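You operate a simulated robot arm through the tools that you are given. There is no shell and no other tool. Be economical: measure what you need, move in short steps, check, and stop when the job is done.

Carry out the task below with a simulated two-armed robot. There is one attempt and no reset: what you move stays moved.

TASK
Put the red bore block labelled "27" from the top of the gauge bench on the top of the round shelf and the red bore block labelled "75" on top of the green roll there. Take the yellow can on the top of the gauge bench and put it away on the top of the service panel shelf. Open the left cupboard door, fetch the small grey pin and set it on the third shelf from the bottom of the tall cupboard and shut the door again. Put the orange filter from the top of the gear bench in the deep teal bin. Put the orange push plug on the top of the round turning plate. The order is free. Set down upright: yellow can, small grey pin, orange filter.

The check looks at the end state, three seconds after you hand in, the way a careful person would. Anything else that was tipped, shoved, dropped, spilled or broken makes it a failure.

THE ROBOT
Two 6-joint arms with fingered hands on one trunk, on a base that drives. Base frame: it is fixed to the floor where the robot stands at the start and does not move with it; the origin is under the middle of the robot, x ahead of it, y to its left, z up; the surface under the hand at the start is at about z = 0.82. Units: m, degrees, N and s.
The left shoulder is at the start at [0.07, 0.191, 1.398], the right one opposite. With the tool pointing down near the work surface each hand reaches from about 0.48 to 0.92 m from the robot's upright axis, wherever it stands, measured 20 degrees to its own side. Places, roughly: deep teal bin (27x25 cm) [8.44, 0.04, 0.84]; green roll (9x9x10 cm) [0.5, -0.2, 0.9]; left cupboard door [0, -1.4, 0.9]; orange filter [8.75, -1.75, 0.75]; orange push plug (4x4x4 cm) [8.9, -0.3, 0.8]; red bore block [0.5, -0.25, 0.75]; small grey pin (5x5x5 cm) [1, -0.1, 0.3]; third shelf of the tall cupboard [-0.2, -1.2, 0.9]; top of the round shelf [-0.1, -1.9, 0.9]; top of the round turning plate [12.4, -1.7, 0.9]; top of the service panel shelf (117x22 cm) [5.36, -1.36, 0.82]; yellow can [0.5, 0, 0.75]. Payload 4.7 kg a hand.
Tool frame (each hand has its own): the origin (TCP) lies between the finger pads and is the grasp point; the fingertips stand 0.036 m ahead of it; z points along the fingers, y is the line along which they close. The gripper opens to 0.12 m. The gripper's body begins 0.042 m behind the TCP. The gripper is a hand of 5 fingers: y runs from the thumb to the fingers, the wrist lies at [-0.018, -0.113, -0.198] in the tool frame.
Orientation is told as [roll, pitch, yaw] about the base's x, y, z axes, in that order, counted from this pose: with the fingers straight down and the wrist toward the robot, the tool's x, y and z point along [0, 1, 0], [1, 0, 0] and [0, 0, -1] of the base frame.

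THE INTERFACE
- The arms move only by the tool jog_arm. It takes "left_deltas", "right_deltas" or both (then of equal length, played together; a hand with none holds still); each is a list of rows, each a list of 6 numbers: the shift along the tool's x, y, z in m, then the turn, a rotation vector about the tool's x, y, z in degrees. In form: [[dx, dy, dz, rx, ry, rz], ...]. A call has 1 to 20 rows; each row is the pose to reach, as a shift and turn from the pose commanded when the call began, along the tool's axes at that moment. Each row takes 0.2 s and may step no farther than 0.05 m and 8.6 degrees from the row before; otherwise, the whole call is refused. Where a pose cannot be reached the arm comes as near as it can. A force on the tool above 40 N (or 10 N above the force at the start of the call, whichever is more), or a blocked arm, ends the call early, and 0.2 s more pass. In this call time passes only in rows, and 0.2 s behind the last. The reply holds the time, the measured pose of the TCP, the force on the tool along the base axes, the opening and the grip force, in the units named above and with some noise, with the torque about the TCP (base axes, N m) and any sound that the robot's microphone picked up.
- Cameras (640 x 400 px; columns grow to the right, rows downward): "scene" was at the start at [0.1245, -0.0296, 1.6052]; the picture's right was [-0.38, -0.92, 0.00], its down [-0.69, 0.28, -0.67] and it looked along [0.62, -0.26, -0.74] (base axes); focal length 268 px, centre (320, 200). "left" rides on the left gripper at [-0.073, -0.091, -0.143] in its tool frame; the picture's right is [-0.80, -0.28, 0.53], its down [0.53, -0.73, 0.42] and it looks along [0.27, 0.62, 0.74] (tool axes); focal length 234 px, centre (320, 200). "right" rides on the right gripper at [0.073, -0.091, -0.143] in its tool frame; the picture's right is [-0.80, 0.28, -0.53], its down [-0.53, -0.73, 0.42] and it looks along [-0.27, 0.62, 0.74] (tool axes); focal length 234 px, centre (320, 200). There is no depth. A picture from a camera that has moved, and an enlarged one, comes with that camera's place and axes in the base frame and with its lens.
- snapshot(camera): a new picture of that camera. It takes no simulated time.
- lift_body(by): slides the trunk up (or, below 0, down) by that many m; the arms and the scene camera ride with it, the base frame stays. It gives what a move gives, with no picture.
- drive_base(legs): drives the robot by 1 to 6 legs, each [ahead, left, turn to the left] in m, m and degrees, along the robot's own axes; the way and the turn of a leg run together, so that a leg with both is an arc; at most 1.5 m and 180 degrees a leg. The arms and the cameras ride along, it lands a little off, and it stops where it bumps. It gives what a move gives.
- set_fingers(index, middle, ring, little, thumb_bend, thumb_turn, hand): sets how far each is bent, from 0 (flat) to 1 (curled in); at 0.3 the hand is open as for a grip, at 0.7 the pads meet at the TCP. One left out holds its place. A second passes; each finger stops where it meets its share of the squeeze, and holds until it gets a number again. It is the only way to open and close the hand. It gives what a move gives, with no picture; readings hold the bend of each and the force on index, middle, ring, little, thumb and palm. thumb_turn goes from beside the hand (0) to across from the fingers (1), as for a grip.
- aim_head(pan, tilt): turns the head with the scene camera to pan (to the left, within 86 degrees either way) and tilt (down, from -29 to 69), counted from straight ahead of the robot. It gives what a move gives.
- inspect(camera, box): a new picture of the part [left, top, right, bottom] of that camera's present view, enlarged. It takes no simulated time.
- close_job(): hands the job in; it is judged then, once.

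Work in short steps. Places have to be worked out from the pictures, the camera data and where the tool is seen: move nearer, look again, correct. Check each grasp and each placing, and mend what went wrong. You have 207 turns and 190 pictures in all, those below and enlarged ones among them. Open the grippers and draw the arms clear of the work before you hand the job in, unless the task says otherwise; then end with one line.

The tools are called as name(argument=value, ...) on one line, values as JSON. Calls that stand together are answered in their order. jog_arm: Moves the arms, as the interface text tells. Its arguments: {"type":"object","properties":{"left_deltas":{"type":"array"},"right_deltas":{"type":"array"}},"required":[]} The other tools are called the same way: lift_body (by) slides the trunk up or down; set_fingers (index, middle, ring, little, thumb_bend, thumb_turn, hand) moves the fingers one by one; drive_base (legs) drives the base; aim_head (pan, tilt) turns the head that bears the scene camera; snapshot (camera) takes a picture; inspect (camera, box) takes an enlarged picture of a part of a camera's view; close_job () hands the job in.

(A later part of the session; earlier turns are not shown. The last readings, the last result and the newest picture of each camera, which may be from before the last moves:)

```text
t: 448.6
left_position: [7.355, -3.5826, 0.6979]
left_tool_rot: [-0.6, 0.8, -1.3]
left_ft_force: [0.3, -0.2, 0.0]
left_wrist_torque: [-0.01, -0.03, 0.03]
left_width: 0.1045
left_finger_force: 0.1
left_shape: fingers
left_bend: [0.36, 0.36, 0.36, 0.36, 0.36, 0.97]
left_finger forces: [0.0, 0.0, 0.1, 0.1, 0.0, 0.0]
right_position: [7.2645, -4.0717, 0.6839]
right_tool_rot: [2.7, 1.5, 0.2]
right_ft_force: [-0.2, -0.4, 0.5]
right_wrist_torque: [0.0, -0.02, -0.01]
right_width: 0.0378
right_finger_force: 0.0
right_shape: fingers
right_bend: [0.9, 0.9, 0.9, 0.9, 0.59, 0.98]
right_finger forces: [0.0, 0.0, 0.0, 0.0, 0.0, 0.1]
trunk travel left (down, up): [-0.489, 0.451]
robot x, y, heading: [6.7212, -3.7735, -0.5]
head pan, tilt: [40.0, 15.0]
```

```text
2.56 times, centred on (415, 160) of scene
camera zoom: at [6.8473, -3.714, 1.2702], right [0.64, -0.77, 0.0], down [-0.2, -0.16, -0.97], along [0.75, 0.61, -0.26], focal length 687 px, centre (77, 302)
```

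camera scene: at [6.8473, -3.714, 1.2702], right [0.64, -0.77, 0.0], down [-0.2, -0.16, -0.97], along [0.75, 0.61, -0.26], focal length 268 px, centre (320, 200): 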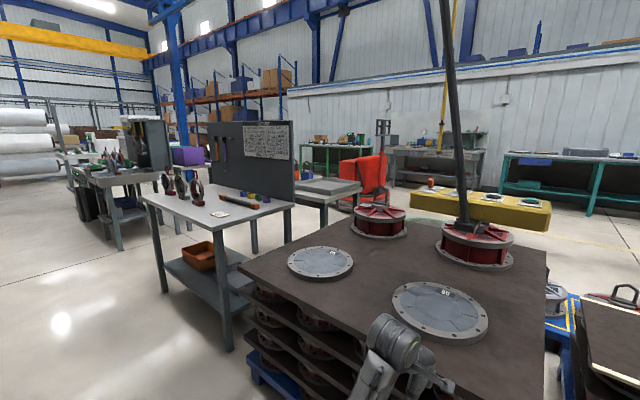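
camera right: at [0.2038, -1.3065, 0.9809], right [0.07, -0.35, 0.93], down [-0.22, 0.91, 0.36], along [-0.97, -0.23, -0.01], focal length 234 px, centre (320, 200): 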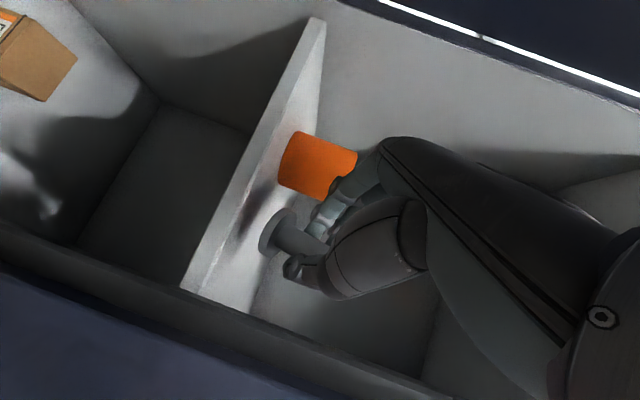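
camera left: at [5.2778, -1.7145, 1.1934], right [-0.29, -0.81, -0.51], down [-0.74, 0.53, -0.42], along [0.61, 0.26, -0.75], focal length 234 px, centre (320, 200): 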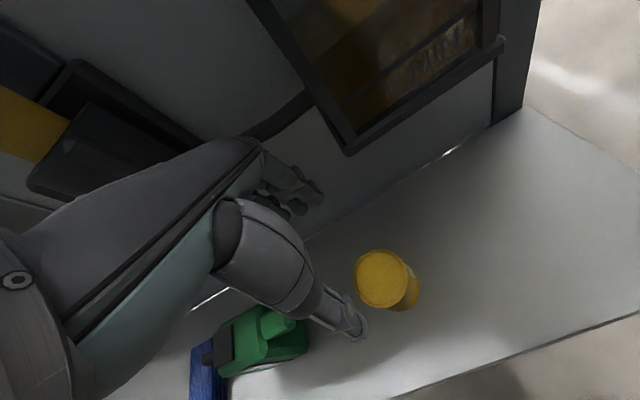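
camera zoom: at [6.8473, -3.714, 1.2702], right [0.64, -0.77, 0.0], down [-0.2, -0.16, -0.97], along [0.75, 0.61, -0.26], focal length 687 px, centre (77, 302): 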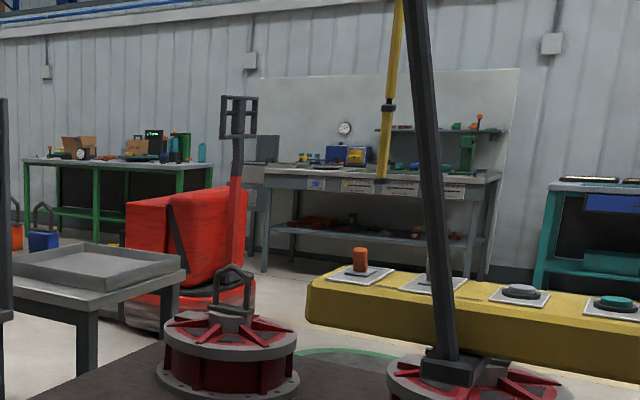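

The orange filter (with a carrying handle) stands on the bench behind the pegboard. A lane at y≈−0.95 leads there between the benches. I drive up the aisle to that lane and look along it.

drive_base(legs=[[0.1, 0, 0], [0, 0, 90.5], [1.4, 0, 0], [1.4, 0, 0], [0, 0, -90]])

lift_body(by=0.4)

aim_head(pan=0, tilt=20)

snapshot(camera="scene")

```text
t: 470.9
left_position: [7.4436, -0.784, 0.6968]
left_tool_rot: [-0.5, 0.8, -0.9]
left_ft_force: [-0.3, 0.2, -0.4]
left_wrist_torque: [0.02, 0.0, -0.02]
left_width: 0.1048
left_finger_force: 0.1
left_shape: fingers
left_bend: [0.36, 0.36, 0.36, 0.36, 0.36, 0.97]
left_finger forces: [0.0, 0.1, 0.1, 0.0, 0.0, 0.0]
right_position: [7.3568, -1.2742, 0.6842]
right_tool_rot: [2.7, 1.5, 0.6]
right_ft_force: [-0.3, -0.7, -0.6]
right_wrist_torque: [0.02, -0.02, 0.02]
right_width: 0.0375
right_finger_force: 0.0
right_shape: fingers
right_bend: [0.9, 0.9, 0.9, 0.9, 0.59, 0.98]
right_finger forces: [0.0, 0.0, 0.0, 0.0, 0.1, 0.0]
trunk travel left (down, up): [-0.489, 0.451]
robot x, y, heading: [6.8188, -0.9835, 0.1]
head pan, tilt: [40.0, 15.0]
```

```text
t: 474.8
left_position: [7.445, -0.7846, 1.0978]
left_tool_rot: [-0.6, 0.8, -1.0]
left_ft_force: [0.2, 0.3, 0.1]
left_wrist_torque: [0.0, -0.01, 0.02]
left_width: 0.1045
left_finger_force: 0.1
left_shape: fingers
left_bend: [0.36, 0.36, 0.36, 0.36, 0.36, 0.97]
left_finger forces: [0.0, 0.0, 0.0, 0.1, 0.0, 0.0]
right_position: [7.3564, -1.2745, 1.0828]
right_tool_rot: [2.6, 1.5, 0.5]
right_ft_force: [0.0, 0.1, -0.1]
right_wrist_torque: [-0.02, -0.02, 0.0]
right_width: 0.0378
right_finger_force: 0.0
right_shape: fingers
right_bend: [0.9, 0.9, 0.9, 0.9, 0.59, 0.98]
right_finger forces: [0.0, 0.0, 0.1, 0.0, 0.1, 0.0]
trunk travel left (down, up): [-0.889, 0.051]
robot x, y, heading: [6.8147, -0.9817, 0.0]
head pan, tilt: [40.0, 15.0]
```

```text
t: 475.8
left_position: [7.446, -0.7845, 1.0971]
left_tool_rot: [-0.6, 0.8, -0.9]
left_ft_force: [-0.3, -1.0, 0.1]
left_wrist_torque: [0.0, -0.05, -0.02]
left_width: 0.1047
left_finger_force: 0.0
left_shape: fingers
left_bend: [0.36, 0.36, 0.36, 0.36, 0.36, 0.97]
left_finger forces: [0.1, 0.0, 0.0, 0.0, 0.1, 0.1]
right_position: [7.3572, -1.2746, 1.0853]
right_tool_rot: [2.6, 1.6, 0.6]
right_ft_force: [1.2, -0.7, 0.4]
right_wrist_torque: [-0.01, 0.01, -0.03]
right_width: 0.0376
right_finger_force: 0.0
right_shape: fingers
right_bend: [0.9, 0.9, 0.9, 0.9, 0.59, 0.98]
right_finger forces: [0.1, 0.1, 0.0, 0.0, 0.1, 0.0]
trunk travel left (down, up): [-0.889, 0.051]
robot x, y, heading: [6.816, -0.9814, -0.1]
head pan, tilt: [0.0, 20.0]
```

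```text
41 pictures are left
camera scene: at [6.9595, -0.9804, 1.662], right [0.0, -1.0, 0.0], down [-0.34, 0.0, -0.94], along [0.94, 0.0, -0.34], focal length 268 px, centre (320, 200)
```

scene: 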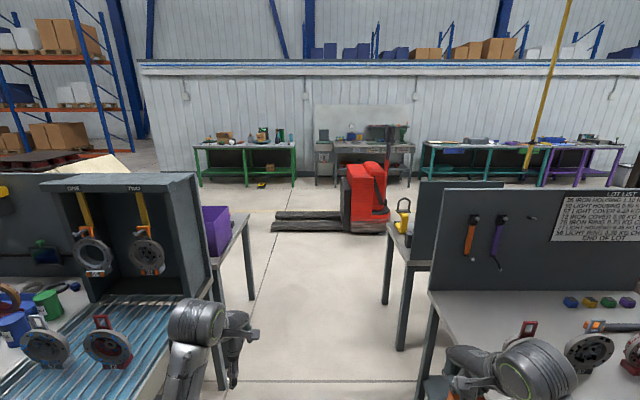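

The lane is clear (y −0.4 to −1.56). I drive through it to x≈9.6 and turn around to face the benches from the east.

drive_base(legs=[[1.4, 0, 0], [1.38, 0, 0], [0, 0, 90], [0, 0, 90]])

lift_body(by=0.05)

aim_head(pan=35, tilt=40)

snapshot(camera="scene")

aim_head(pan=-35, tilt=40)

snapshot(camera="scene")

```text
t: 497.4
left_position: [8.973, -1.1683, 1.0984]
left_tool_rot: [-0.5, 0.7, -178.5]
left_ft_force: [-0.1, 0.3, 0.0]
left_wrist_torque: [0.01, -0.02, -0.01]
left_width: 0.1048
left_finger_force: 0.1
left_shape: fingers
left_bend: [0.36, 0.36, 0.36, 0.36, 0.36, 0.97]
left_finger forces: [0.0, 0.1, 0.0, 0.0, 0.0, 0.0]
right_position: [9.0408, -0.6746, 1.0832]
right_tool_rot: [2.7, 1.4, -177.1]
right_ft_force: [1.0, 0.0, 0.1]
right_wrist_torque: [0.02, -0.01, -0.02]
right_width: 0.0377
right_finger_force: 0.2
right_shape: fingers
right_bend: [0.9, 0.9, 0.9, 0.9, 0.59, 0.98]
right_finger forces: [0.0, 0.0, 0.0, 0.0, 0.1, 0.0]
trunk travel left (down, up): [-0.889, 0.051]
robot x, y, heading: [9.589, -0.947, -177.6]
head pan, tilt: [0.0, 20.0]
```

```text
t: 498.3
left_position: [8.9738, -1.168, 1.1472]
left_tool_rot: [-0.5, 0.9, -178.5]
left_ft_force: [0.1, 0.3, 0.0]
left_wrist_torque: [0.01, 0.02, 0.0]
left_width: 0.1048
left_finger_force: 0.1
left_shape: fingers
left_bend: [0.36, 0.36, 0.36, 0.36, 0.36, 0.97]
left_finger forces: [0.0, 0.0, 0.1, 0.0, 0.0, 0.0]
right_position: [9.0404, -0.6739, 1.1329]
right_tool_rot: [2.8, 1.6, -176.9]
right_ft_force: [-0.1, 1.2, -0.9]
right_wrist_torque: [0.02, 0.0, 0.01]
right_width: 0.0376
right_finger_force: 0.1
right_shape: fingers
right_bend: [0.9, 0.9, 0.9, 0.9, 0.59, 0.98]
right_finger forces: [0.1, 0.0, 0.1, 0.0, 0.0, 0.0]
trunk travel left (down, up): [-0.939, 0.001]
robot x, y, heading: [9.5959, -0.9477, -177.6]
head pan, tilt: [0.0, 20.0]
```

```text
t: 499.3
left_position: [8.9733, -1.1671, 1.147]
left_tool_rot: [-0.6, 0.8, -178.5]
left_ft_force: [-0.2, 0.3, -0.1]
left_wrist_torque: [0.0, 0.0, 0.01]
left_width: 0.1048
left_finger_force: 0.0
left_shape: fingers
left_bend: [0.36, 0.36, 0.36, 0.36, 0.36, 0.97]
left_finger forces: [0.1, 0.0, 0.1, 0.0, 0.1, 0.0]
right_position: [9.041, -0.6741, 1.1324]
right_tool_rot: [2.7, 1.6, -177.0]
right_ft_force: [0.4, 0.2, 0.2]
right_wrist_torque: [-0.02, -0.04, 0.0]
right_width: 0.0375
right_finger_force: 0.0
right_shape: fingers
right_bend: [0.9, 0.9, 0.9, 0.9, 0.59, 0.98]
right_finger forces: [0.0, 0.0, 0.0, 0.0, 0.1, 0.0]
trunk travel left (down, up): [-0.939, 0.001]
robot x, y, heading: [9.5955, -0.9456, -177.5]
head pan, tilt: [35.0, 40.0]
```

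```text
40 pictures are left
camera scene: at [9.4779, -0.9983, 1.6807], right [-0.61, 0.8, 0.0], down [0.51, 0.39, -0.77], along [-0.61, -0.46, -0.64], focal length 268 px, centre (320, 200)
```

scene: 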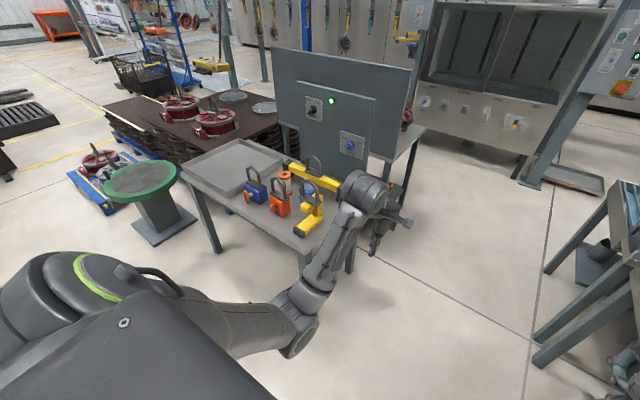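

```text
t: 500.7
left_position: [8.9722, -1.1673, 1.1477]
left_tool_rot: [-0.6, 0.8, -178.5]
left_ft_force: [0.4, 0.2, 0.2]
left_wrist_torque: [-0.02, 0.01, 0.02]
left_width: 0.1051
left_finger_force: 0.1
left_shape: fingers
left_bend: [0.36, 0.36, 0.36, 0.36, 0.36, 0.97]
left_finger forces: [0.1, 0.0, 0.1, 0.0, 0.1, 0.0]
right_position: [9.0408, -0.6747, 1.1349]
right_tool_rot: [2.7, 1.5, -177.0]
right_ft_force: [0.9, -0.4, 0.3]
right_wrist_torque: [0.01, -0.01, 0.0]
right_width: 0.0376
right_finger_force: 0.0
right_shape: fingers
right_bend: [0.9, 0.9, 0.9, 0.9, 0.59, 0.98]
right_finger forces: [0.1, 0.1, 0.0, 0.0, 0.0, 0.0]
trunk travel left (down, up): [-0.939, 0.001]
robot x, y, heading: [9.5976, -0.9435, -177.6]
head pan, tilt: [-35.0, 40.0]
```

```text
39 pictures are left
camera scene: at [9.4737, -0.901, 1.6806], right [0.54, 0.84, 0.0], down [0.54, -0.35, -0.77], along [-0.65, 0.41, -0.64], focal length 268 px, centre (320, 200)
```

scene: 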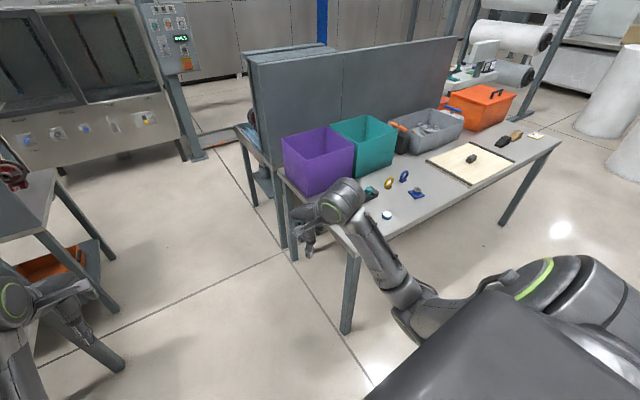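

I zoom on both benches.

inspect(camera="scene", box=[280, 100, 460, 240])

aim_head(pan=35, tilt=40)

inspect(camera="scene", box=[220, 140, 360, 250])

```text
2.86 times, centred on (370, 170) of scene
camera zoom: at [9.4737, -0.901, 1.6806], right [0.54, 0.84, 0.0], down [0.54, -0.35, -0.77], along [-0.65, 0.41, -0.64], focal length 766 px, centre (177, 286)
```

zoom: 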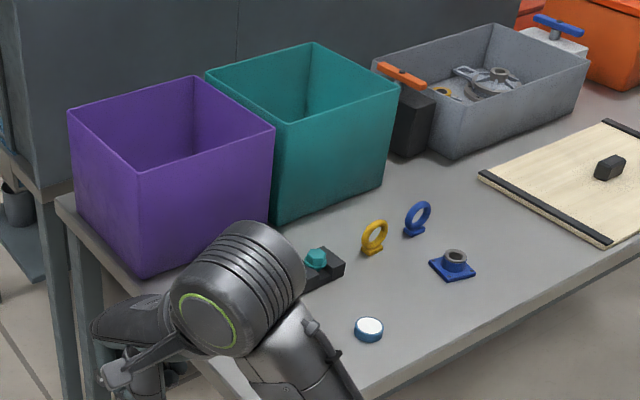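

```text
t: 502.1
left_position: [8.9739, -1.1678, 1.1468]
left_tool_rot: [-0.6, 0.8, -178.5]
left_ft_force: [0.4, 1.4, 0.0]
left_wrist_torque: [-0.02, 0.01, -0.01]
left_width: 0.1046
left_finger_force: 0.1
left_shape: fingers
left_bend: [0.36, 0.36, 0.36, 0.36, 0.36, 0.97]
left_finger forces: [0.0, 0.1, 0.0, 0.0, 0.1, 0.0]
right_position: [9.0402, -0.676, 1.1332]
right_tool_rot: [2.8, 1.5, -177.0]
right_ft_force: [-0.5, -0.2, 0.0]
right_wrist_torque: [0.02, -0.01, 0.01]
right_width: 0.038
right_finger_force: 0.0
right_shape: fingers
right_bend: [0.9, 0.9, 0.9, 0.9, 0.59, 0.98]
right_finger forces: [0.0, 0.0, 0.0, 0.1, 0.0, 0.0]
trunk travel left (down, up): [-0.939, 0.001]
robot x, y, heading: [9.5942, -0.9497, -177.3]
head pan, tilt: [35.0, 40.0]
```

```text
3.64 times, centred on (290, 195) of scene
camera zoom: at [9.4778, -0.9983, 1.6806], right [-0.61, 0.8, 0.0], down [0.51, 0.39, -0.77], along [-0.61, -0.46, -0.64], focal length 975 px, centre (429, 218)
```

zoom: 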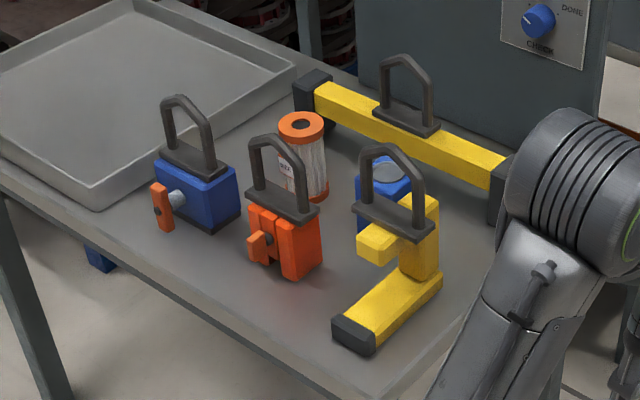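

The "orange filter" is the cartridge with orange caps (about (8.73, −1.77)), standing among lifting clamps. I position the left hand above it.

drive_base(legs=[[0, 0.6, -2.5], [0.22, 0, 0]])

set_fingers(hand="left", index=0.35, middle=0.35, ring=0.35, little=0.35, thumb_bend=0.35)

snapshot(camera="left")

snapshot(camera="scene")

```text
t: 506.8
left_position: [8.7617, -1.7417, 1.1481]
left_tool_rot: [-0.7, 0.7, 179.2]
left_ft_force: [0.2, -0.4, 0.6]
left_wrist_torque: [-0.01, 0.04, -0.06]
left_width: 0.1045
left_finger_force: 0.1
left_shape: fingers
left_bend: [0.36, 0.36, 0.36, 0.36, 0.36, 0.97]
left_finger forces: [0.0, 0.1, 0.0, 0.0, 0.1, 0.0]
right_position: [8.8494, -1.2517, 1.1333]
right_tool_rot: [2.8, 1.4, -179.3]
right_ft_force: [0.3, 0.4, -0.2]
right_wrist_torque: [0.01, 0.01, 0.03]
right_width: 0.0376
right_finger_force: 0.1
right_shape: fingers
right_bend: [0.9, 0.9, 0.9, 0.9, 0.59, 0.98]
right_finger forces: [0.0, 0.1, 0.0, 0.0, 0.0, 0.0]
trunk travel left (down, up): [-0.939, 0.001]
robot x, y, heading: [9.3882, -1.545, -180.2]
head pan, tilt: [35.0, 40.0]
```

```text
t: 507.8
left_position: [8.7602, -1.7414, 1.1479]
left_tool_rot: [-0.6, 0.9, 179.4]
left_ft_force: [0.5, -0.3, -0.3]
left_wrist_torque: [-0.02, 0.03, -0.01]
left_width: 0.1074
left_finger_force: 0.0
left_shape: fingers
left_bend: [0.35, 0.35, 0.35, 0.35, 0.35, 0.97]
left_finger forces: [0.1, 0.1, 0.0, 0.0, 0.0, 0.0]
right_position: [8.8478, -1.2517, 1.1339]
right_tool_rot: [2.7, 1.5, -179.3]
right_ft_force: [1.2, 0.2, 0.6]
right_wrist_torque: [0.02, 0.01, 0.02]
right_width: 0.0377
right_finger_force: 0.0
right_shape: fingers
right_bend: [0.9, 0.9, 0.9, 0.9, 0.59, 0.98]
right_finger forces: [0.1, 0.0, 0.0, 0.1, 0.0, 0.1]
trunk travel left (down, up): [-0.939, 0.001]
robot x, y, heading: [9.3896, -1.5416, -180.0]
head pan, tilt: [35.0, 40.0]
```

```text
36 pictures are left
camera left: at [8.85, -1.6713, 1.2934], right [0.3, 0.81, -0.51], down [0.73, -0.54, -0.42], along [-0.61, -0.25, -0.75], focal length 234 px, centre (320, 200)
```

left: 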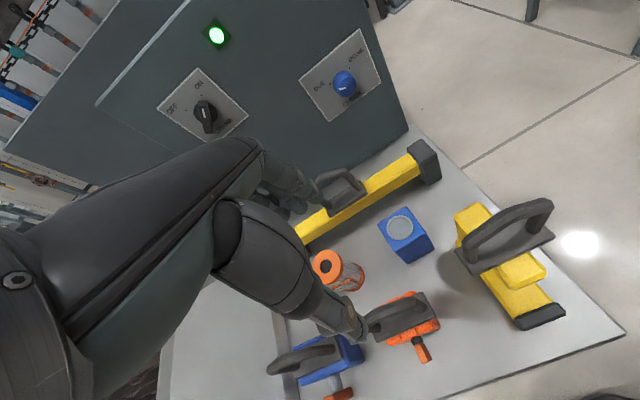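

```text
35 pictures are left
camera scene: at [9.2709, -1.5926, 1.6807], right [-0.57, 0.82, 0.0], down [0.53, 0.37, -0.77], along [-0.63, -0.44, -0.64], focal length 268 px, centre (320, 200)
```

scene: 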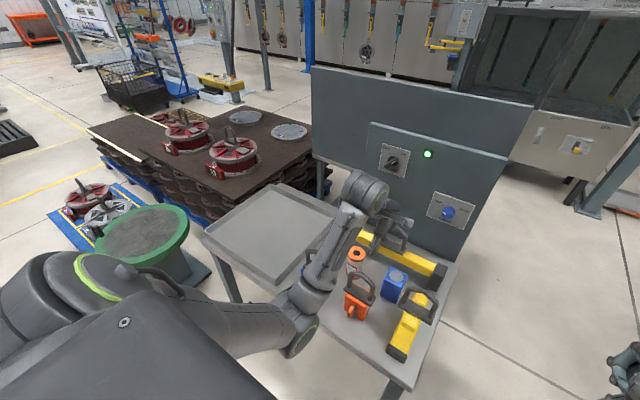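

The filter's top is at (8.643, −1.860, z≈0.845), with room for the fingers between the yellow bar and the clamps. I move over it and descend to just above.

jog_arm(left_deltas=[[0.03, 0.03, 0, 0, 0, 0], [0.06, 0.06, 0, 0, 0, 0], [0.09, 0.09, 0, 0, 0, 0], [0.119, 0.118, 0.01, 0, 0, 0], [0.119, 0.118, 0.055, 0, 0, 0], [0.119, 0.118, 0.1, 0, 0, 0], [0.119, 0.118, 0.145, 0, 0, 0], [0.119, 0.118, 0.19, 0, 0, 0], [0.119, 0.118, 0.235, 0, 0, 0]])

snapshot(camera="left")

inspect(camera="scene", box=[290, 200, 460, 370])

```text
t: 509.8
left_position: [8.6421, -1.857, 0.9066]
left_tool_rot: [-0.5, 0.8, 179.3]
left_ft_force: [1.0, 0.3, 1.2]
left_wrist_torque: [-0.03, -0.04, -0.03]
left_width: 0.1086
left_finger_force: 0.1
left_shape: fingers
left_bend: [0.35, 0.35, 0.35, 0.35, 0.35, 0.98]
left_finger forces: [0.0, 0.1, 0.0, 0.0, 0.6, 0.0]
right_position: [8.8455, -1.2521, 1.1339]
right_tool_rot: [2.6, 1.6, -179.3]
right_ft_force: [0.9, 0.1, -0.3]
right_wrist_torque: [0.03, -0.01, -0.01]
right_width: 0.0377
right_finger_force: 0.1
right_shape: fingers
right_bend: [0.9, 0.9, 0.9, 0.9, 0.59, 0.98]
right_finger forces: [0.1, 0.0, 0.1, 0.1, 0.1, 0.1]
trunk travel left (down, up): [-0.939, 0.001]
robot x, y, heading: [9.3878, -1.5442, -180.0]
head pan, tilt: [35.0, 40.0]
```

```text
34 pictures are left
camera left: at [8.7329, -1.786, 1.054], right [0.3, 0.8, -0.51], down [0.73, -0.54, -0.42], along [-0.61, -0.25, -0.75], focal length 234 px, centre (320, 200)
```

left: 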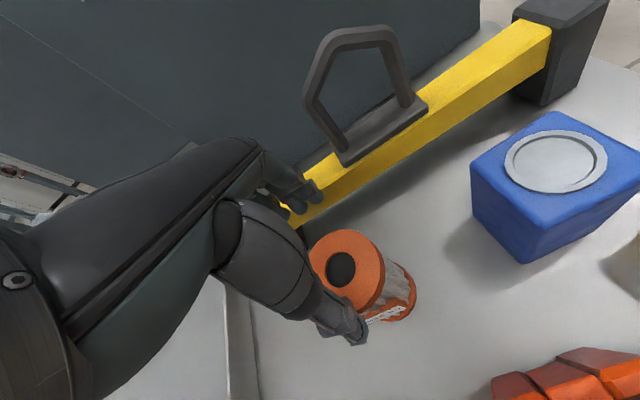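

```text
2.35 times, centred on (375, 285) of scene
camera zoom: at [9.2696, -1.5925, 1.6806], right [-0.57, 0.82, 0.0], down [0.53, 0.37, -0.77], along [-0.63, -0.44, -0.64], focal length 631 px, centre (191, 0)
```

zoom: 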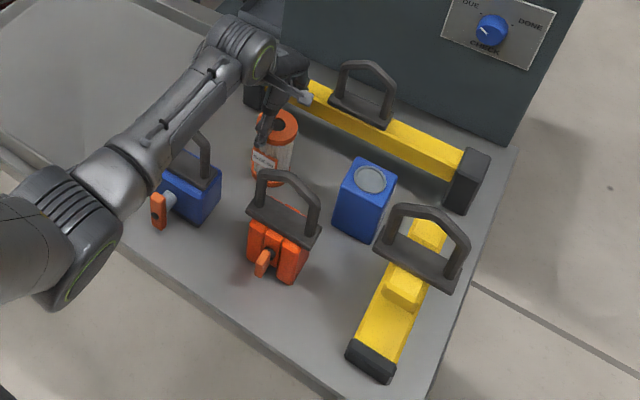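

The filter centre is ~1.2 cm nearer the thumb; I correct, descend to z≈0.812 and close.

jog_arm(left_deltas=[[0.0017, -0.012, 0, 0, 0, 0], [0.0017, -0.012, 0.03, 0, 0, 0], [0.0017, -0.012, 0.06, 0, 0, 0], [0.0017, -0.012, 0.093, 0, 0, 0]])

set_fingers(hand="left", index=0.62, middle=0.62, ring=0.58, little=0.5, thumb_bend=0.62)

snapshot(camera="left")

```text
t: 510.8
left_position: [8.6501, -1.8575, 0.837]
left_tool_rot: [-0.5, -0.4, 179.2]
left_ft_force: [4.5, 0.7, 13.9]
left_wrist_torque: [0.07, -0.08, -0.02]
left_width: 0.1105
left_finger_force: 7.6
left_shape: fingers
left_bend: [0.35, 0.35, 0.35, 0.35, 0.35, 0.97]
left_finger forces: [2.6, 0.0, 0.1, 0.0, 12.3, 0.1]
right_position: [8.8485, -1.2531, 1.135]
right_tool_rot: [2.7, 1.4, -179.3]
right_ft_force: [0.1, -0.7, 0.5]
right_wrist_torque: [-0.03, 0.02, -0.04]
right_width: 0.0376
right_finger_force: 0.1
right_shape: fingers
right_bend: [0.9, 0.9, 0.9, 0.9, 0.59, 0.98]
right_finger forces: [0.1, 0.0, 0.0, 0.1, 0.0, 0.0]
trunk travel left (down, up): [-0.939, 0.001]
robot x, y, heading: [9.3872, -1.5438, -179.9]
head pan, tilt: [35.0, 40.0]
stopped in row 4 (left hand): the force on the tool passed its limit at 49 N (the readings are from after the stop); the commanded pose is now the measured one
```

```text
t: 511.8
left_position: [8.6494, -1.8577, 0.8367]
left_tool_rot: [-0.5, -0.3, 179.2]
left_ft_force: [-3.0, -0.8, 21.1]
left_wrist_torque: [0.1, -0.1, 0.0]
left_width: 0.0668
left_finger_force: 48.3
left_shape: fingers
left_bend: [0.44, 0.58, 0.57, 0.5, 0.61, 0.97]
left_finger forces: [44.6, 4.9, 0.1, 0.1, 46.4, 0.0]
right_position: [8.8491, -1.2522, 1.1347]
right_tool_rot: [2.8, 1.4, -179.4]
right_ft_force: [0.0, -0.1, 0.3]
right_wrist_torque: [0.04, -0.02, 0.0]
right_width: 0.0378
right_finger_force: 0.0
right_shape: fingers
right_bend: [0.9, 0.9, 0.9, 0.9, 0.59, 0.98]
right_finger forces: [0.1, 0.1, 0.1, 0.0, 0.0, 0.2]
trunk travel left (down, up): [-0.939, 0.001]
robot x, y, heading: [9.3855, -1.545, -179.8]
head pan, tilt: [35.0, 40.0]
```

```text
32 pictures are left
camera left: at [8.7429, -1.7866, 0.9808], right [0.29, 0.8, -0.52], down [0.72, -0.54, -0.43], along [-0.63, -0.25, -0.74], focal length 234 px, centre (320, 200)
```

left: 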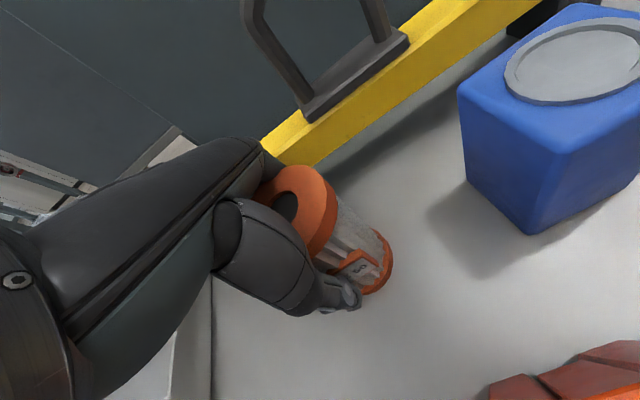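

It's gripped (67 mm). I lift slowly and check it hangs upright.

jog_arm(left_deltas=[[0, 0, -0.01, 0, 0, 0], [0, 0, -0.03, 0, 0, 0], [0, 0, -0.06, 0, 0, 0]])

inspect(camera="scene", box=[300, 180, 420, 300])

snapshot(camera="left")

```text
t: 512.6
left_position: [8.6511, -1.8582, 0.8933]
left_tool_rot: [-0.6, 0.1, 179.3]
left_ft_force: [-0.2, 0.1, -2.1]
left_wrist_torque: [-0.02, -0.01, 0.02]
left_width: 0.0666
left_finger_force: 41.6
left_shape: fingers
left_bend: [0.44, 0.58, 0.57, 0.5, 0.61, 0.97]
left_finger forces: [38.7, 3.7, 0.0, 0.0, 40.9, 0.0]
right_position: [8.8469, -1.2524, 1.134]
right_tool_rot: [2.6, 1.5, -179.3]
right_ft_force: [1.0, -0.5, 1.0]
right_wrist_torque: [-0.02, -0.01, -0.03]
right_width: 0.0377
right_finger_force: 0.1
right_shape: fingers
right_bend: [0.9, 0.9, 0.9, 0.9, 0.59, 0.98]
right_finger forces: [0.0, 0.0, 0.0, 0.0, 0.1, 0.0]
trunk travel left (down, up): [-0.939, 0.001]
robot x, y, heading: [9.3904, -1.547, -180.1]
head pan, tilt: [35.0, 40.0]
```

```text
3.33 times, centred on (360, 240) of scene
camera zoom: at [9.2707, -1.5925, 1.6806], right [-0.58, 0.82, 0.0], down [0.53, 0.37, -0.77], along [-0.63, -0.44, -0.64], focal length 894 px, centre (187, 67)
```

zoom: 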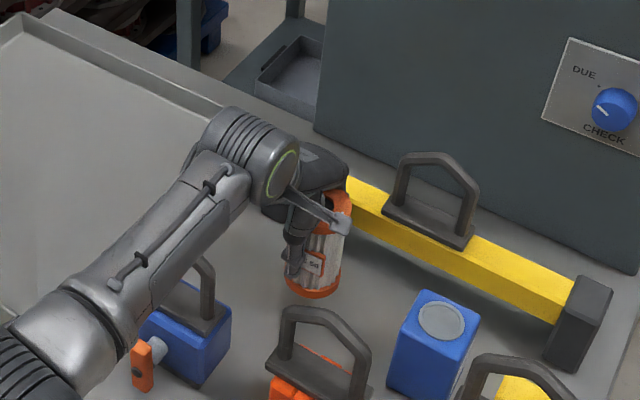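

```text
30 pictures are left
camera left: at [8.7432, -1.7879, 1.038], right [0.29, 0.81, -0.52], down [0.73, -0.54, -0.43], along [-0.62, -0.25, -0.74], focal length 234 px, centre (320, 200)
```

left: 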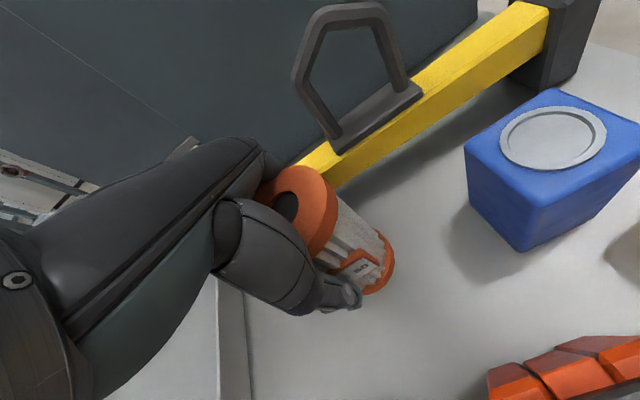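

Held upright. I lift it high, then drive right along the benches so the left hand comes in front of the teal bin (centre ≈(8.44, 0.035), rim ≈1.045).

jog_arm(left_deltas=[[0, 0, -0.045, 0, 0, 0], [0, 0, -0.09, 0, 0, 0], [0, 0, -0.135, 0, 0, 0], [0, 0, -0.18, 0, 0, 0], [0, 0, -0.225, 0, 0, 0], [0, 0, -0.27, 0, 0, 0], [0, 0, -0.31, 0, 0, 0]])

drive_base(legs=[[-0.06, -0.9, 0], [0, -0.9, 0]])

aim_head(pan=5, tilt=42)

snapshot(camera="scene")

```text
t: 514.2
left_position: [8.6515, -1.8611, 1.203]
left_tool_rot: [-0.6, 0.0, 179.2]
left_ft_force: [0.0, 0.4, -2.9]
left_wrist_torque: [-0.05, 0.0, 0.01]
left_width: 0.0663
left_finger_force: 40.7
left_shape: fingers
left_bend: [0.44, 0.58, 0.57, 0.5, 0.6, 0.97]
left_finger forces: [37.1, 3.6, 0.0, 0.1, 40.6, 0.0]
right_position: [8.8458, -1.2515, 1.1328]
right_tool_rot: [2.7, 1.4, -179.3]
right_ft_force: [-0.2, 0.2, -0.2]
right_wrist_torque: [0.01, 0.03, 0.0]
right_width: 0.0379
right_finger_force: 0.0
right_shape: fingers
right_bend: [0.9, 0.9, 0.9, 0.9, 0.59, 0.98]
right_finger forces: [0.1, 0.1, 0.0, 0.0, 0.0, 0.1]
trunk travel left (down, up): [-0.939, 0.001]
robot x, y, heading: [9.3836, -1.5413, -179.9]
head pan, tilt: [35.0, 40.0]
```

```text
t: 523.3
left_position: [8.7047, -0.052, 1.2033]
left_tool_rot: [-0.7, 0.0, 179.4]
left_ft_force: [0.1, 0.6, -2.3]
left_wrist_torque: [-0.03, -0.02, 0.03]
left_width: 0.0658
left_finger_force: 40.7
left_shape: fingers
left_bend: [0.44, 0.58, 0.57, 0.5, 0.6, 0.97]
left_finger forces: [37.0, 3.7, 0.0, 0.1, 40.6, 0.0]
right_position: [8.8983, 0.5584, 1.1334]
right_tool_rot: [2.7, 1.7, -179.2]
right_ft_force: [0.5, 0.9, 1.5]
right_wrist_torque: [0.02, -0.01, 0.01]
right_width: 0.0378
right_finger_force: 0.2
right_shape: fingers
right_bend: [0.9, 0.9, 0.9, 0.9, 0.59, 0.98]
right_finger forces: [0.1, 0.0, 0.0, 0.0, 0.1, 0.1]
trunk travel left (down, up): [-0.939, 0.001]
robot x, y, heading: [9.4433, 0.2704, -179.6]
head pan, tilt: [35.0, 40.0]
```

```text
t: 524.2
left_position: [8.7039, -0.0518, 1.2016]
left_tool_rot: [-0.6, 0.0, 179.4]
left_ft_force: [0.3, -0.2, -3.0]
left_wrist_torque: [-0.01, 0.02, 0.0]
left_width: 0.0662
left_finger_force: 40.4
left_shape: fingers
left_bend: [0.44, 0.58, 0.57, 0.5, 0.6, 0.97]
left_finger forces: [37.1, 3.7, 0.0, 0.1, 40.6, 0.0]
right_position: [8.8986, 0.5567, 1.1328]
right_tool_rot: [2.7, 1.5, -179.1]
right_ft_force: [0.2, 0.8, -0.5]
right_wrist_torque: [0.04, -0.02, -0.01]
right_width: 0.0377
right_finger_force: 0.1
right_shape: fingers
right_bend: [0.9, 0.9, 0.9, 0.9, 0.59, 0.98]
right_finger forces: [0.0, 0.1, 0.0, 0.1, 0.0, 0.0]
trunk travel left (down, up): [-0.939, 0.001]
robot x, y, heading: [9.442, 0.2701, -179.5]
head pan, tilt: [5.0, 42.0]
```

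```text
29 pictures are left
camera scene: at [9.3095, 0.2601, 1.6776], right [-0.09, 1.0, 0.0], down [0.67, 0.06, -0.74], along [-0.74, -0.07, -0.67], focal length 268 px, centre (320, 200)
```

scene: 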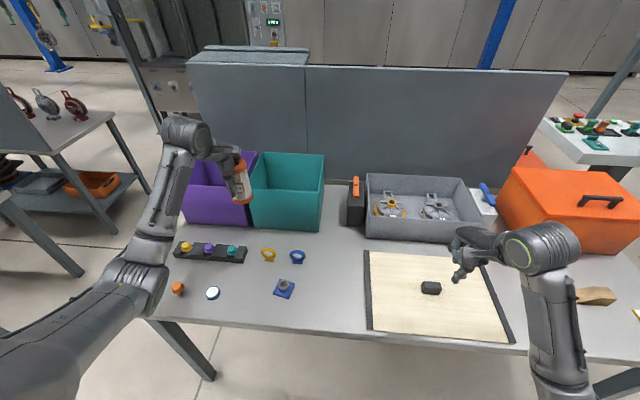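

The orange plug is visible on the bench at about (8.88, −0.27). I bring the filter over the teal bin (centre ≈(8.445, 0.05)).

drive_base(legs=[[0, -0.1, 0], [0.15, 0, 0]])

jog_arm(left_deltas=[[0, 0.03, 0, 0, 0, 0], [0, 0.06, 0, 0, 0, 0], [0, 0.095, 0, 0, 0, 0]])

snapshot(camera="left")

inspect(camera="scene", box=[140, 90, 360, 300])

```text
t: 526.4
left_position: [8.5559, 0.0497, 1.2046]
left_tool_rot: [-0.7, -0.1, 179.3]
left_ft_force: [1.1, 0.1, -1.9]
left_wrist_torque: [-0.04, 0.05, 0.0]
left_width: 0.0661
left_finger_force: 40.8
left_shape: fingers
left_bend: [0.44, 0.58, 0.57, 0.5, 0.6, 0.97]
left_finger forces: [37.0, 3.7, 0.0, 0.0, 40.6, 0.0]
right_position: [8.7505, 0.6573, 1.1344]
right_tool_rot: [2.8, 1.4, -179.1]
right_ft_force: [-0.5, 0.0, 0.2]
right_wrist_torque: [-0.01, 0.03, 0.02]
right_width: 0.0375
right_finger_force: 0.1
right_shape: fingers
right_bend: [0.9, 0.9, 0.9, 0.9, 0.59, 0.98]
right_finger forces: [0.0, 0.1, 0.1, 0.0, 0.1, 0.1]
trunk travel left (down, up): [-0.939, 0.001]
robot x, y, heading: [9.2927, 0.3672, -179.6]
head pan, tilt: [5.0, 42.0]
```

```text
t: 527.2
left_position: [8.4567, 0.0484, 1.2009]
left_tool_rot: [-0.7, 0.3, 179.4]
left_ft_force: [-0.6, 0.0, -2.9]
left_wrist_torque: [-0.04, 0.02, 0.02]
left_width: 0.0661
left_finger_force: 40.5
left_shape: fingers
left_bend: [0.44, 0.59, 0.57, 0.5, 0.6, 0.96]
left_finger forces: [36.9, 3.7, 0.1, 0.1, 40.3, 0.0]
right_position: [8.7442, 0.6568, 1.1326]
right_tool_rot: [2.8, 1.6, -179.2]
right_ft_force: [0.8, 0.2, 0.5]
right_wrist_torque: [0.0, -0.05, 0.01]
right_width: 0.0377
right_finger_force: 0.0
right_shape: fingers
right_bend: [0.9, 0.9, 0.9, 0.9, 0.59, 0.98]
right_finger forces: [0.0, 0.1, 0.1, 0.0, 0.1, 0.0]
trunk travel left (down, up): [-0.939, 0.001]
robot x, y, heading: [9.2906, 0.3671, -179.8]
head pan, tilt: [5.0, 42.0]
```

```text
28 pictures are left
camera left: at [8.5488, 0.1199, 1.3454], right [0.29, 0.81, -0.52], down [0.73, -0.53, -0.43], along [-0.62, -0.25, -0.74], focal length 234 px, centre (320, 200)
```

left: 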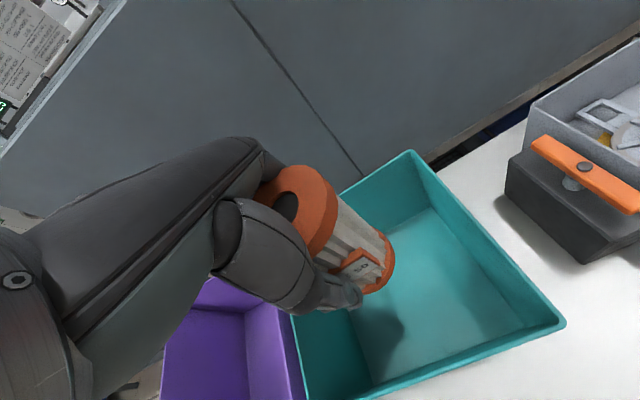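

```text
1.90 times, centred on (250, 195) of scene
camera zoom: at [9.1562, 0.3602, 1.6773], right [-0.09, 1.0, 0.0], down [0.67, 0.06, -0.74], along [-0.74, -0.07, -0.67], focal length 511 px, centre (453, 210)
```

zoom: 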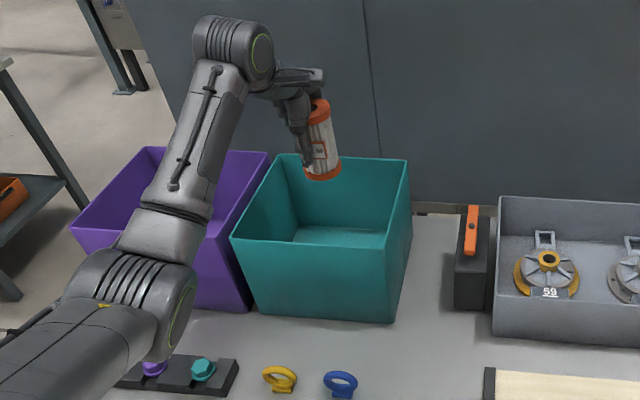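

The filter is centred over the bin. I descend into it.

jog_arm(left_deltas=[[0, -0.005, 0.045, 0, 0, 0], [0, -0.005, 0.09, 0, 0, 0], [0, -0.005, 0.135, 0, 0, 0], [0, -0.005, 0.175, 0, 0, 0], [0, -0.005, 0.21, 0, 0, 0]])

inspect(camera="scene", box=[140, 90, 360, 300])

```text
t: 528.4
left_position: [8.4626, 0.0526, 0.9917]
left_tool_rot: [-0.6, 0.0, 179.5]
left_ft_force: [-0.1, 0.5, -1.6]
left_wrist_torque: [-0.06, -0.02, 0.03]
left_width: 0.066
left_finger_force: 38.8
left_shape: fingers
left_bend: [0.44, 0.59, 0.57, 0.5, 0.6, 0.96]
left_finger forces: [35.7, 3.7, 0.0, 0.1, 39.3, 0.1]
right_position: [8.7474, 0.6568, 1.1332]
right_tool_rot: [2.8, 1.5, -179.1]
right_ft_force: [0.4, -0.4, -0.2]
right_wrist_torque: [0.0, -0.02, -0.01]
right_width: 0.0376
right_finger_force: 0.0
right_shape: fingers
right_bend: [0.9, 0.9, 0.9, 0.9, 0.59, 0.98]
right_finger forces: [0.1, 0.0, 0.0, 0.0, 0.0, 0.0]
trunk travel left (down, up): [-0.939, 0.001]
robot x, y, heading: [9.2911, 0.3679, -179.6]
head pan, tilt: [5.0, 42.0]
```

```text
1.90 times, centred on (250, 195) of scene
camera zoom: at [9.1576, 0.3598, 1.6775], right [-0.09, 1.0, 0.0], down [0.67, 0.06, -0.74], along [-0.74, -0.07, -0.67], focal length 511 px, centre (453, 210)
```

zoom: 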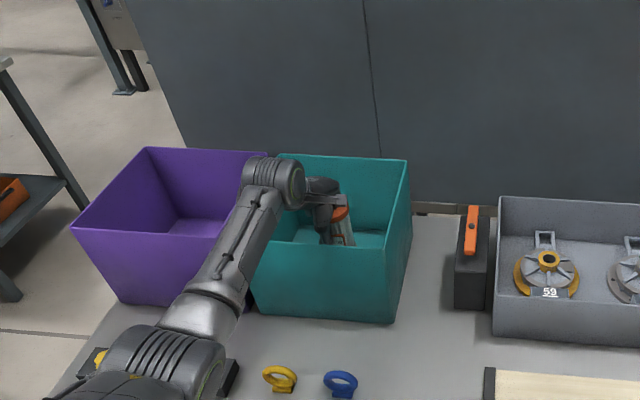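

Going well. I creep down to the bin floor.

jog_arm(left_deltas=[[0, 0, 0.015, 0, 0, 0], [0, 0, 0.03, 0, 0, 0], [0, 0, 0.04, 0, 0, 0]])

```text
t: 529.2
left_position: [8.4642, 0.0512, 0.9525]
left_tool_rot: [-0.6, 0.0, 179.4]
left_ft_force: [-0.7, -0.1, -1.4]
left_wrist_torque: [-0.1, -0.03, 0.0]
left_width: 0.066
left_finger_force: 39.2
left_shape: fingers
left_bend: [0.44, 0.59, 0.57, 0.5, 0.6, 0.96]
left_finger forces: [35.5, 3.7, 0.0, 0.0, 39.2, 0.0]
right_position: [8.7489, 0.6585, 1.1334]
right_tool_rot: [2.7, 1.6, -179.1]
right_ft_force: [0.2, 0.1, -0.3]
right_wrist_torque: [-0.02, 0.02, 0.02]
right_width: 0.0375
right_finger_force: 0.0
right_shape: fingers
right_bend: [0.9, 0.9, 0.9, 0.9, 0.59, 0.98]
right_finger forces: [0.0, 0.0, 0.0, 0.1, 0.0, 0.0]
trunk travel left (down, up): [-0.939, 0.001]
robot x, y, heading: [9.2931, 0.3695, -179.8]
head pan, tilt: [5.0, 42.0]
```

jog_arm(left_deltas=[[0, 0, 0.006, 0, 0, 0], [0, 0, 0.012, 0, 0, 0]])

snapshot(camera="left")

```text
t: 529.8
left_position: [8.4637, 0.0535, 0.9397]
left_tool_rot: [-0.7, 0.1, 179.4]
left_ft_force: [0.3, 0.3, -2.5]
left_wrist_torque: [-0.04, 0.05, 0.03]
left_width: 0.0658
left_finger_force: 39.3
left_shape: fingers
left_bend: [0.44, 0.59, 0.57, 0.5, 0.6, 0.96]
left_finger forces: [35.4, 3.7, 0.0, 0.1, 39.2, 0.0]
right_position: [8.7486, 0.6568, 1.1331]
right_tool_rot: [2.7, 1.6, -179.0]
right_ft_force: [-0.6, 0.2, 0.5]
right_wrist_torque: [-0.01, -0.01, -0.01]
right_width: 0.0377
right_finger_force: 0.1
right_shape: fingers
right_bend: [0.9, 0.9, 0.9, 0.9, 0.59, 0.98]
right_finger forces: [0.1, 0.0, 0.0, 0.0, 0.0, 0.0]
trunk travel left (down, up): [-0.939, 0.001]
robot x, y, heading: [9.2932, 0.369, -179.7]
head pan, tilt: [5.0, 42.0]
```

```text
25 pictures are left
camera left: at [8.5562, 0.1228, 1.0849], right [0.29, 0.81, -0.52], down [0.73, -0.54, -0.43], along [-0.62, -0.25, -0.74], focal length 234 px, centre (320, 200)
```

left: 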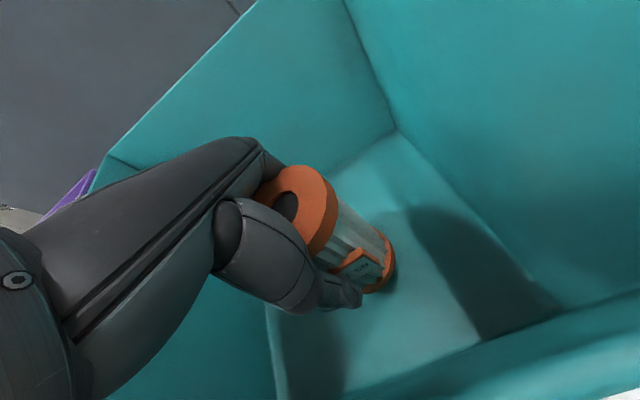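

Still about 2 cm to the floor; I creep further.

jog_arm(left_deltas=[[0, 0, 0.007, 0, 0, 0], [0, 0, 0.014, 0, 0, 0]])

```text
t: 530.4
left_position: [8.4644, 0.0521, 0.9249]
left_tool_rot: [-0.7, 0.0, 179.4]
left_ft_force: [-1.2, -0.1, -2.6]
left_wrist_torque: [-0.03, 0.04, -0.01]
left_width: 0.0658
left_finger_force: 38.9
left_shape: fingers
left_bend: [0.44, 0.59, 0.57, 0.5, 0.6, 0.96]
left_finger forces: [35.5, 3.7, 0.0, 0.0, 39.0, 0.0]
right_position: [8.747, 0.6566, 1.1333]
right_tool_rot: [2.7, 1.6, -179.0]
right_ft_force: [0.1, 0.1, 0.1]
right_wrist_torque: [-0.02, 0.03, 0.0]
right_width: 0.0377
right_finger_force: 0.0
right_shape: fingers
right_bend: [0.9, 0.9, 0.9, 0.9, 0.59, 0.98]
right_finger forces: [0.0, 0.0, 0.1, 0.0, 0.1, 0.0]
trunk travel left (down, up): [-0.939, 0.001]
robot x, y, heading: [9.2958, 0.3656, -179.7]
head pan, tilt: [5.0, 42.0]
```

jog_arm(left_deltas=[[0, 0, 0.006, 0, 0, 0], [0, 0, 0.012, 0, 0, 0]])

snapshot(camera="left")

```text
t: 531.0
left_position: [8.4633, 0.0521, 0.9141]
left_tool_rot: [-0.6, 0.0, 179.5]
left_ft_force: [-2.1, -0.7, 0.8]
left_wrist_torque: [-0.02, -0.48, -0.08]
left_width: 0.0659
left_finger_force: 39.5
left_shape: fingers
left_bend: [0.44, 0.59, 0.57, 0.5, 0.6, 0.96]
left_finger forces: [35.5, 3.7, 0.1, 0.0, 39.1, 0.0]
right_position: [8.7469, 0.6577, 1.1333]
right_tool_rot: [2.6, 1.7, -179.1]
right_ft_force: [-0.1, -0.3, -0.1]
right_wrist_torque: [-0.02, 0.0, 0.0]
right_width: 0.0376
right_finger_force: 0.0
right_shape: fingers
right_bend: [0.9, 0.9, 0.9, 0.9, 0.59, 0.98]
right_finger forces: [0.0, 0.1, 0.0, 0.1, 0.0, 0.1]
trunk travel left (down, up): [-0.939, 0.001]
robot x, y, heading: [9.2901, 0.3674, -179.8]
head pan, tilt: [5.0, 42.0]
```

```text
24 pictures are left
camera left: at [8.556, 0.1231, 1.0595], right [0.29, 0.81, -0.52], down [0.73, -0.54, -0.43], along [-0.62, -0.25, -0.74], focal length 234 px, centre (320, 200)
```

left: 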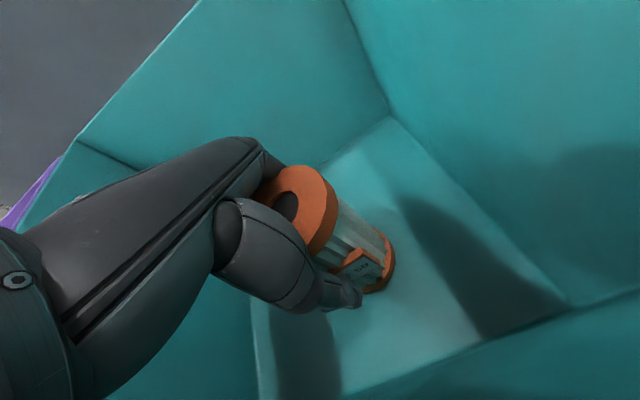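

The wrist touches the bin's rim while the filter hangs ~2 cm above the floor. I ease up slightly and open the fingers just a little so the filter slides down guided between them.

jog_arm(left_deltas=[[0, 0, -0.003, 0, 0, 0]])

set_fingers(hand="left", index=0.425, middle=0.5, ring=0.5, thumb_bend=0.585)

inspect(camera="left", box=[200, 100, 440, 340])

```text
t: 531.4
left_position: [8.4643, 0.0514, 0.9178]
left_tool_rot: [-0.6, 0.1, 179.4]
left_ft_force: [0.5, 0.1, -2.4]
left_wrist_torque: [-0.04, 0.01, -0.02]
left_width: 0.0657
left_finger_force: 39.7
left_shape: fingers
left_bend: [0.44, 0.59, 0.57, 0.5, 0.6, 0.96]
left_finger forces: [35.4, 3.7, 0.1, 0.0, 39.1, 0.0]
right_position: [8.7483, 0.6575, 1.1337]
right_tool_rot: [2.7, 1.7, -179.1]
right_ft_force: [0.6, -0.6, 0.0]
right_wrist_torque: [0.0, 0.02, 0.02]
right_width: 0.0378
right_finger_force: 0.0
right_shape: fingers
right_bend: [0.9, 0.9, 0.9, 0.9, 0.59, 0.98]
right_finger forces: [0.0, 0.0, 0.1, 0.1, 0.0, 0.0]
trunk travel left (down, up): [-0.939, 0.001]
robot x, y, heading: [9.2911, 0.3679, -179.6]
head pan, tilt: [5.0, 42.0]
```

```text
t: 532.4
left_position: [8.4637, 0.0517, 0.9173]
left_tool_rot: [-0.7, 0.0, 179.4]
left_ft_force: [-0.1, 0.2, -2.9]
left_wrist_torque: [-0.05, 0.0, 0.01]
left_width: 0.0806
left_finger_force: 24.3
left_shape: fingers
left_bend: [0.37, 0.5, 0.5, 0.5, 0.57, 0.97]
left_finger forces: [24.2, 0.1, 0.0, 0.1, 23.9, 0.0]
right_position: [8.7482, 0.6573, 1.133]
right_tool_rot: [2.8, 1.7, -179.1]
right_ft_force: [0.0, 0.8, -0.1]
right_wrist_torque: [-0.01, -0.01, 0.0]
right_width: 0.0378
right_finger_force: 0.0
right_shape: fingers
right_bend: [0.9, 0.9, 0.9, 0.9, 0.59, 0.98]
right_finger forces: [0.0, 0.1, 0.0, 0.1, 0.1, 0.1]
trunk travel left (down, up): [-0.939, 0.001]
robot x, y, heading: [9.293, 0.3657, -179.7]
head pan, tilt: [5.0, 42.0]
```

```text
1.67 times, centred on (320, 220) of left
camera zoom: at [8.5563, 0.1226, 1.0621], right [0.29, 0.81, -0.52], down [0.73, -0.54, -0.43], along [-0.62, -0.25, -0.74], focal length 390 px, centre (320, 167)
```

zoom: 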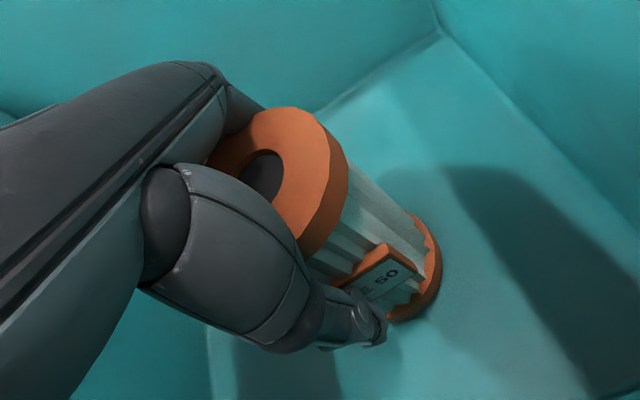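

Still held with 24 N; I open a bit more.

set_fingers(hand="left", index=0.38, middle=0.42, ring=0.42, thumb_bend=0.52)

inspect(camera="left", box=[200, 100, 440, 340])

```text
t: 533.4
left_position: [8.4643, 0.0518, 0.9174]
left_tool_rot: [-0.7, 0.0, 179.5]
left_ft_force: [0.1, 1.5, -1.3]
left_wrist_torque: [0.02, -0.01, 0.02]
left_width: 0.0879
left_finger_force: 16.0
left_shape: fingers
left_bend: [0.35, 0.42, 0.42, 0.5, 0.52, 0.97]
left_finger forces: [15.6, 0.0, 0.1, 0.0, 16.2, 0.1]
right_position: [8.7485, 0.6574, 1.1338]
right_tool_rot: [2.7, 1.6, -179.1]
right_ft_force: [-0.2, 0.3, -0.1]
right_wrist_torque: [0.02, 0.01, -0.01]
right_width: 0.0376
right_finger_force: 0.1
right_shape: fingers
right_bend: [0.9, 0.9, 0.9, 0.9, 0.59, 0.98]
right_finger forces: [0.0, 0.0, 0.1, 0.1, 0.1, 0.0]
trunk travel left (down, up): [-0.939, 0.001]
robot x, y, heading: [9.2899, 0.3667, -179.7]
head pan, tilt: [5.0, 42.0]
```

```text
1.67 times, centred on (320, 220) of left
camera zoom: at [8.5563, 0.1227, 1.0621], right [0.29, 0.81, -0.52], down [0.73, -0.54, -0.43], along [-0.62, -0.25, -0.74], focal length 390 px, centre (320, 167)
```

zoom: 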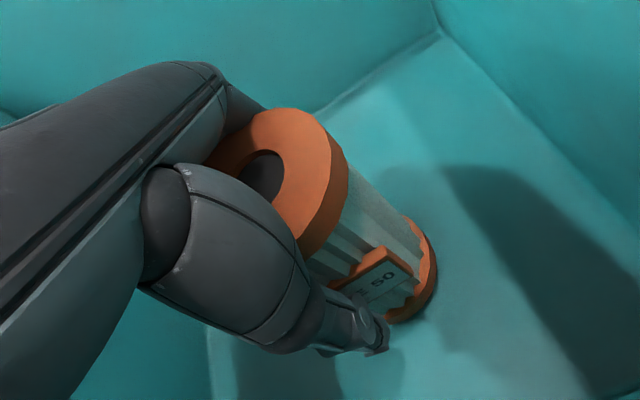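

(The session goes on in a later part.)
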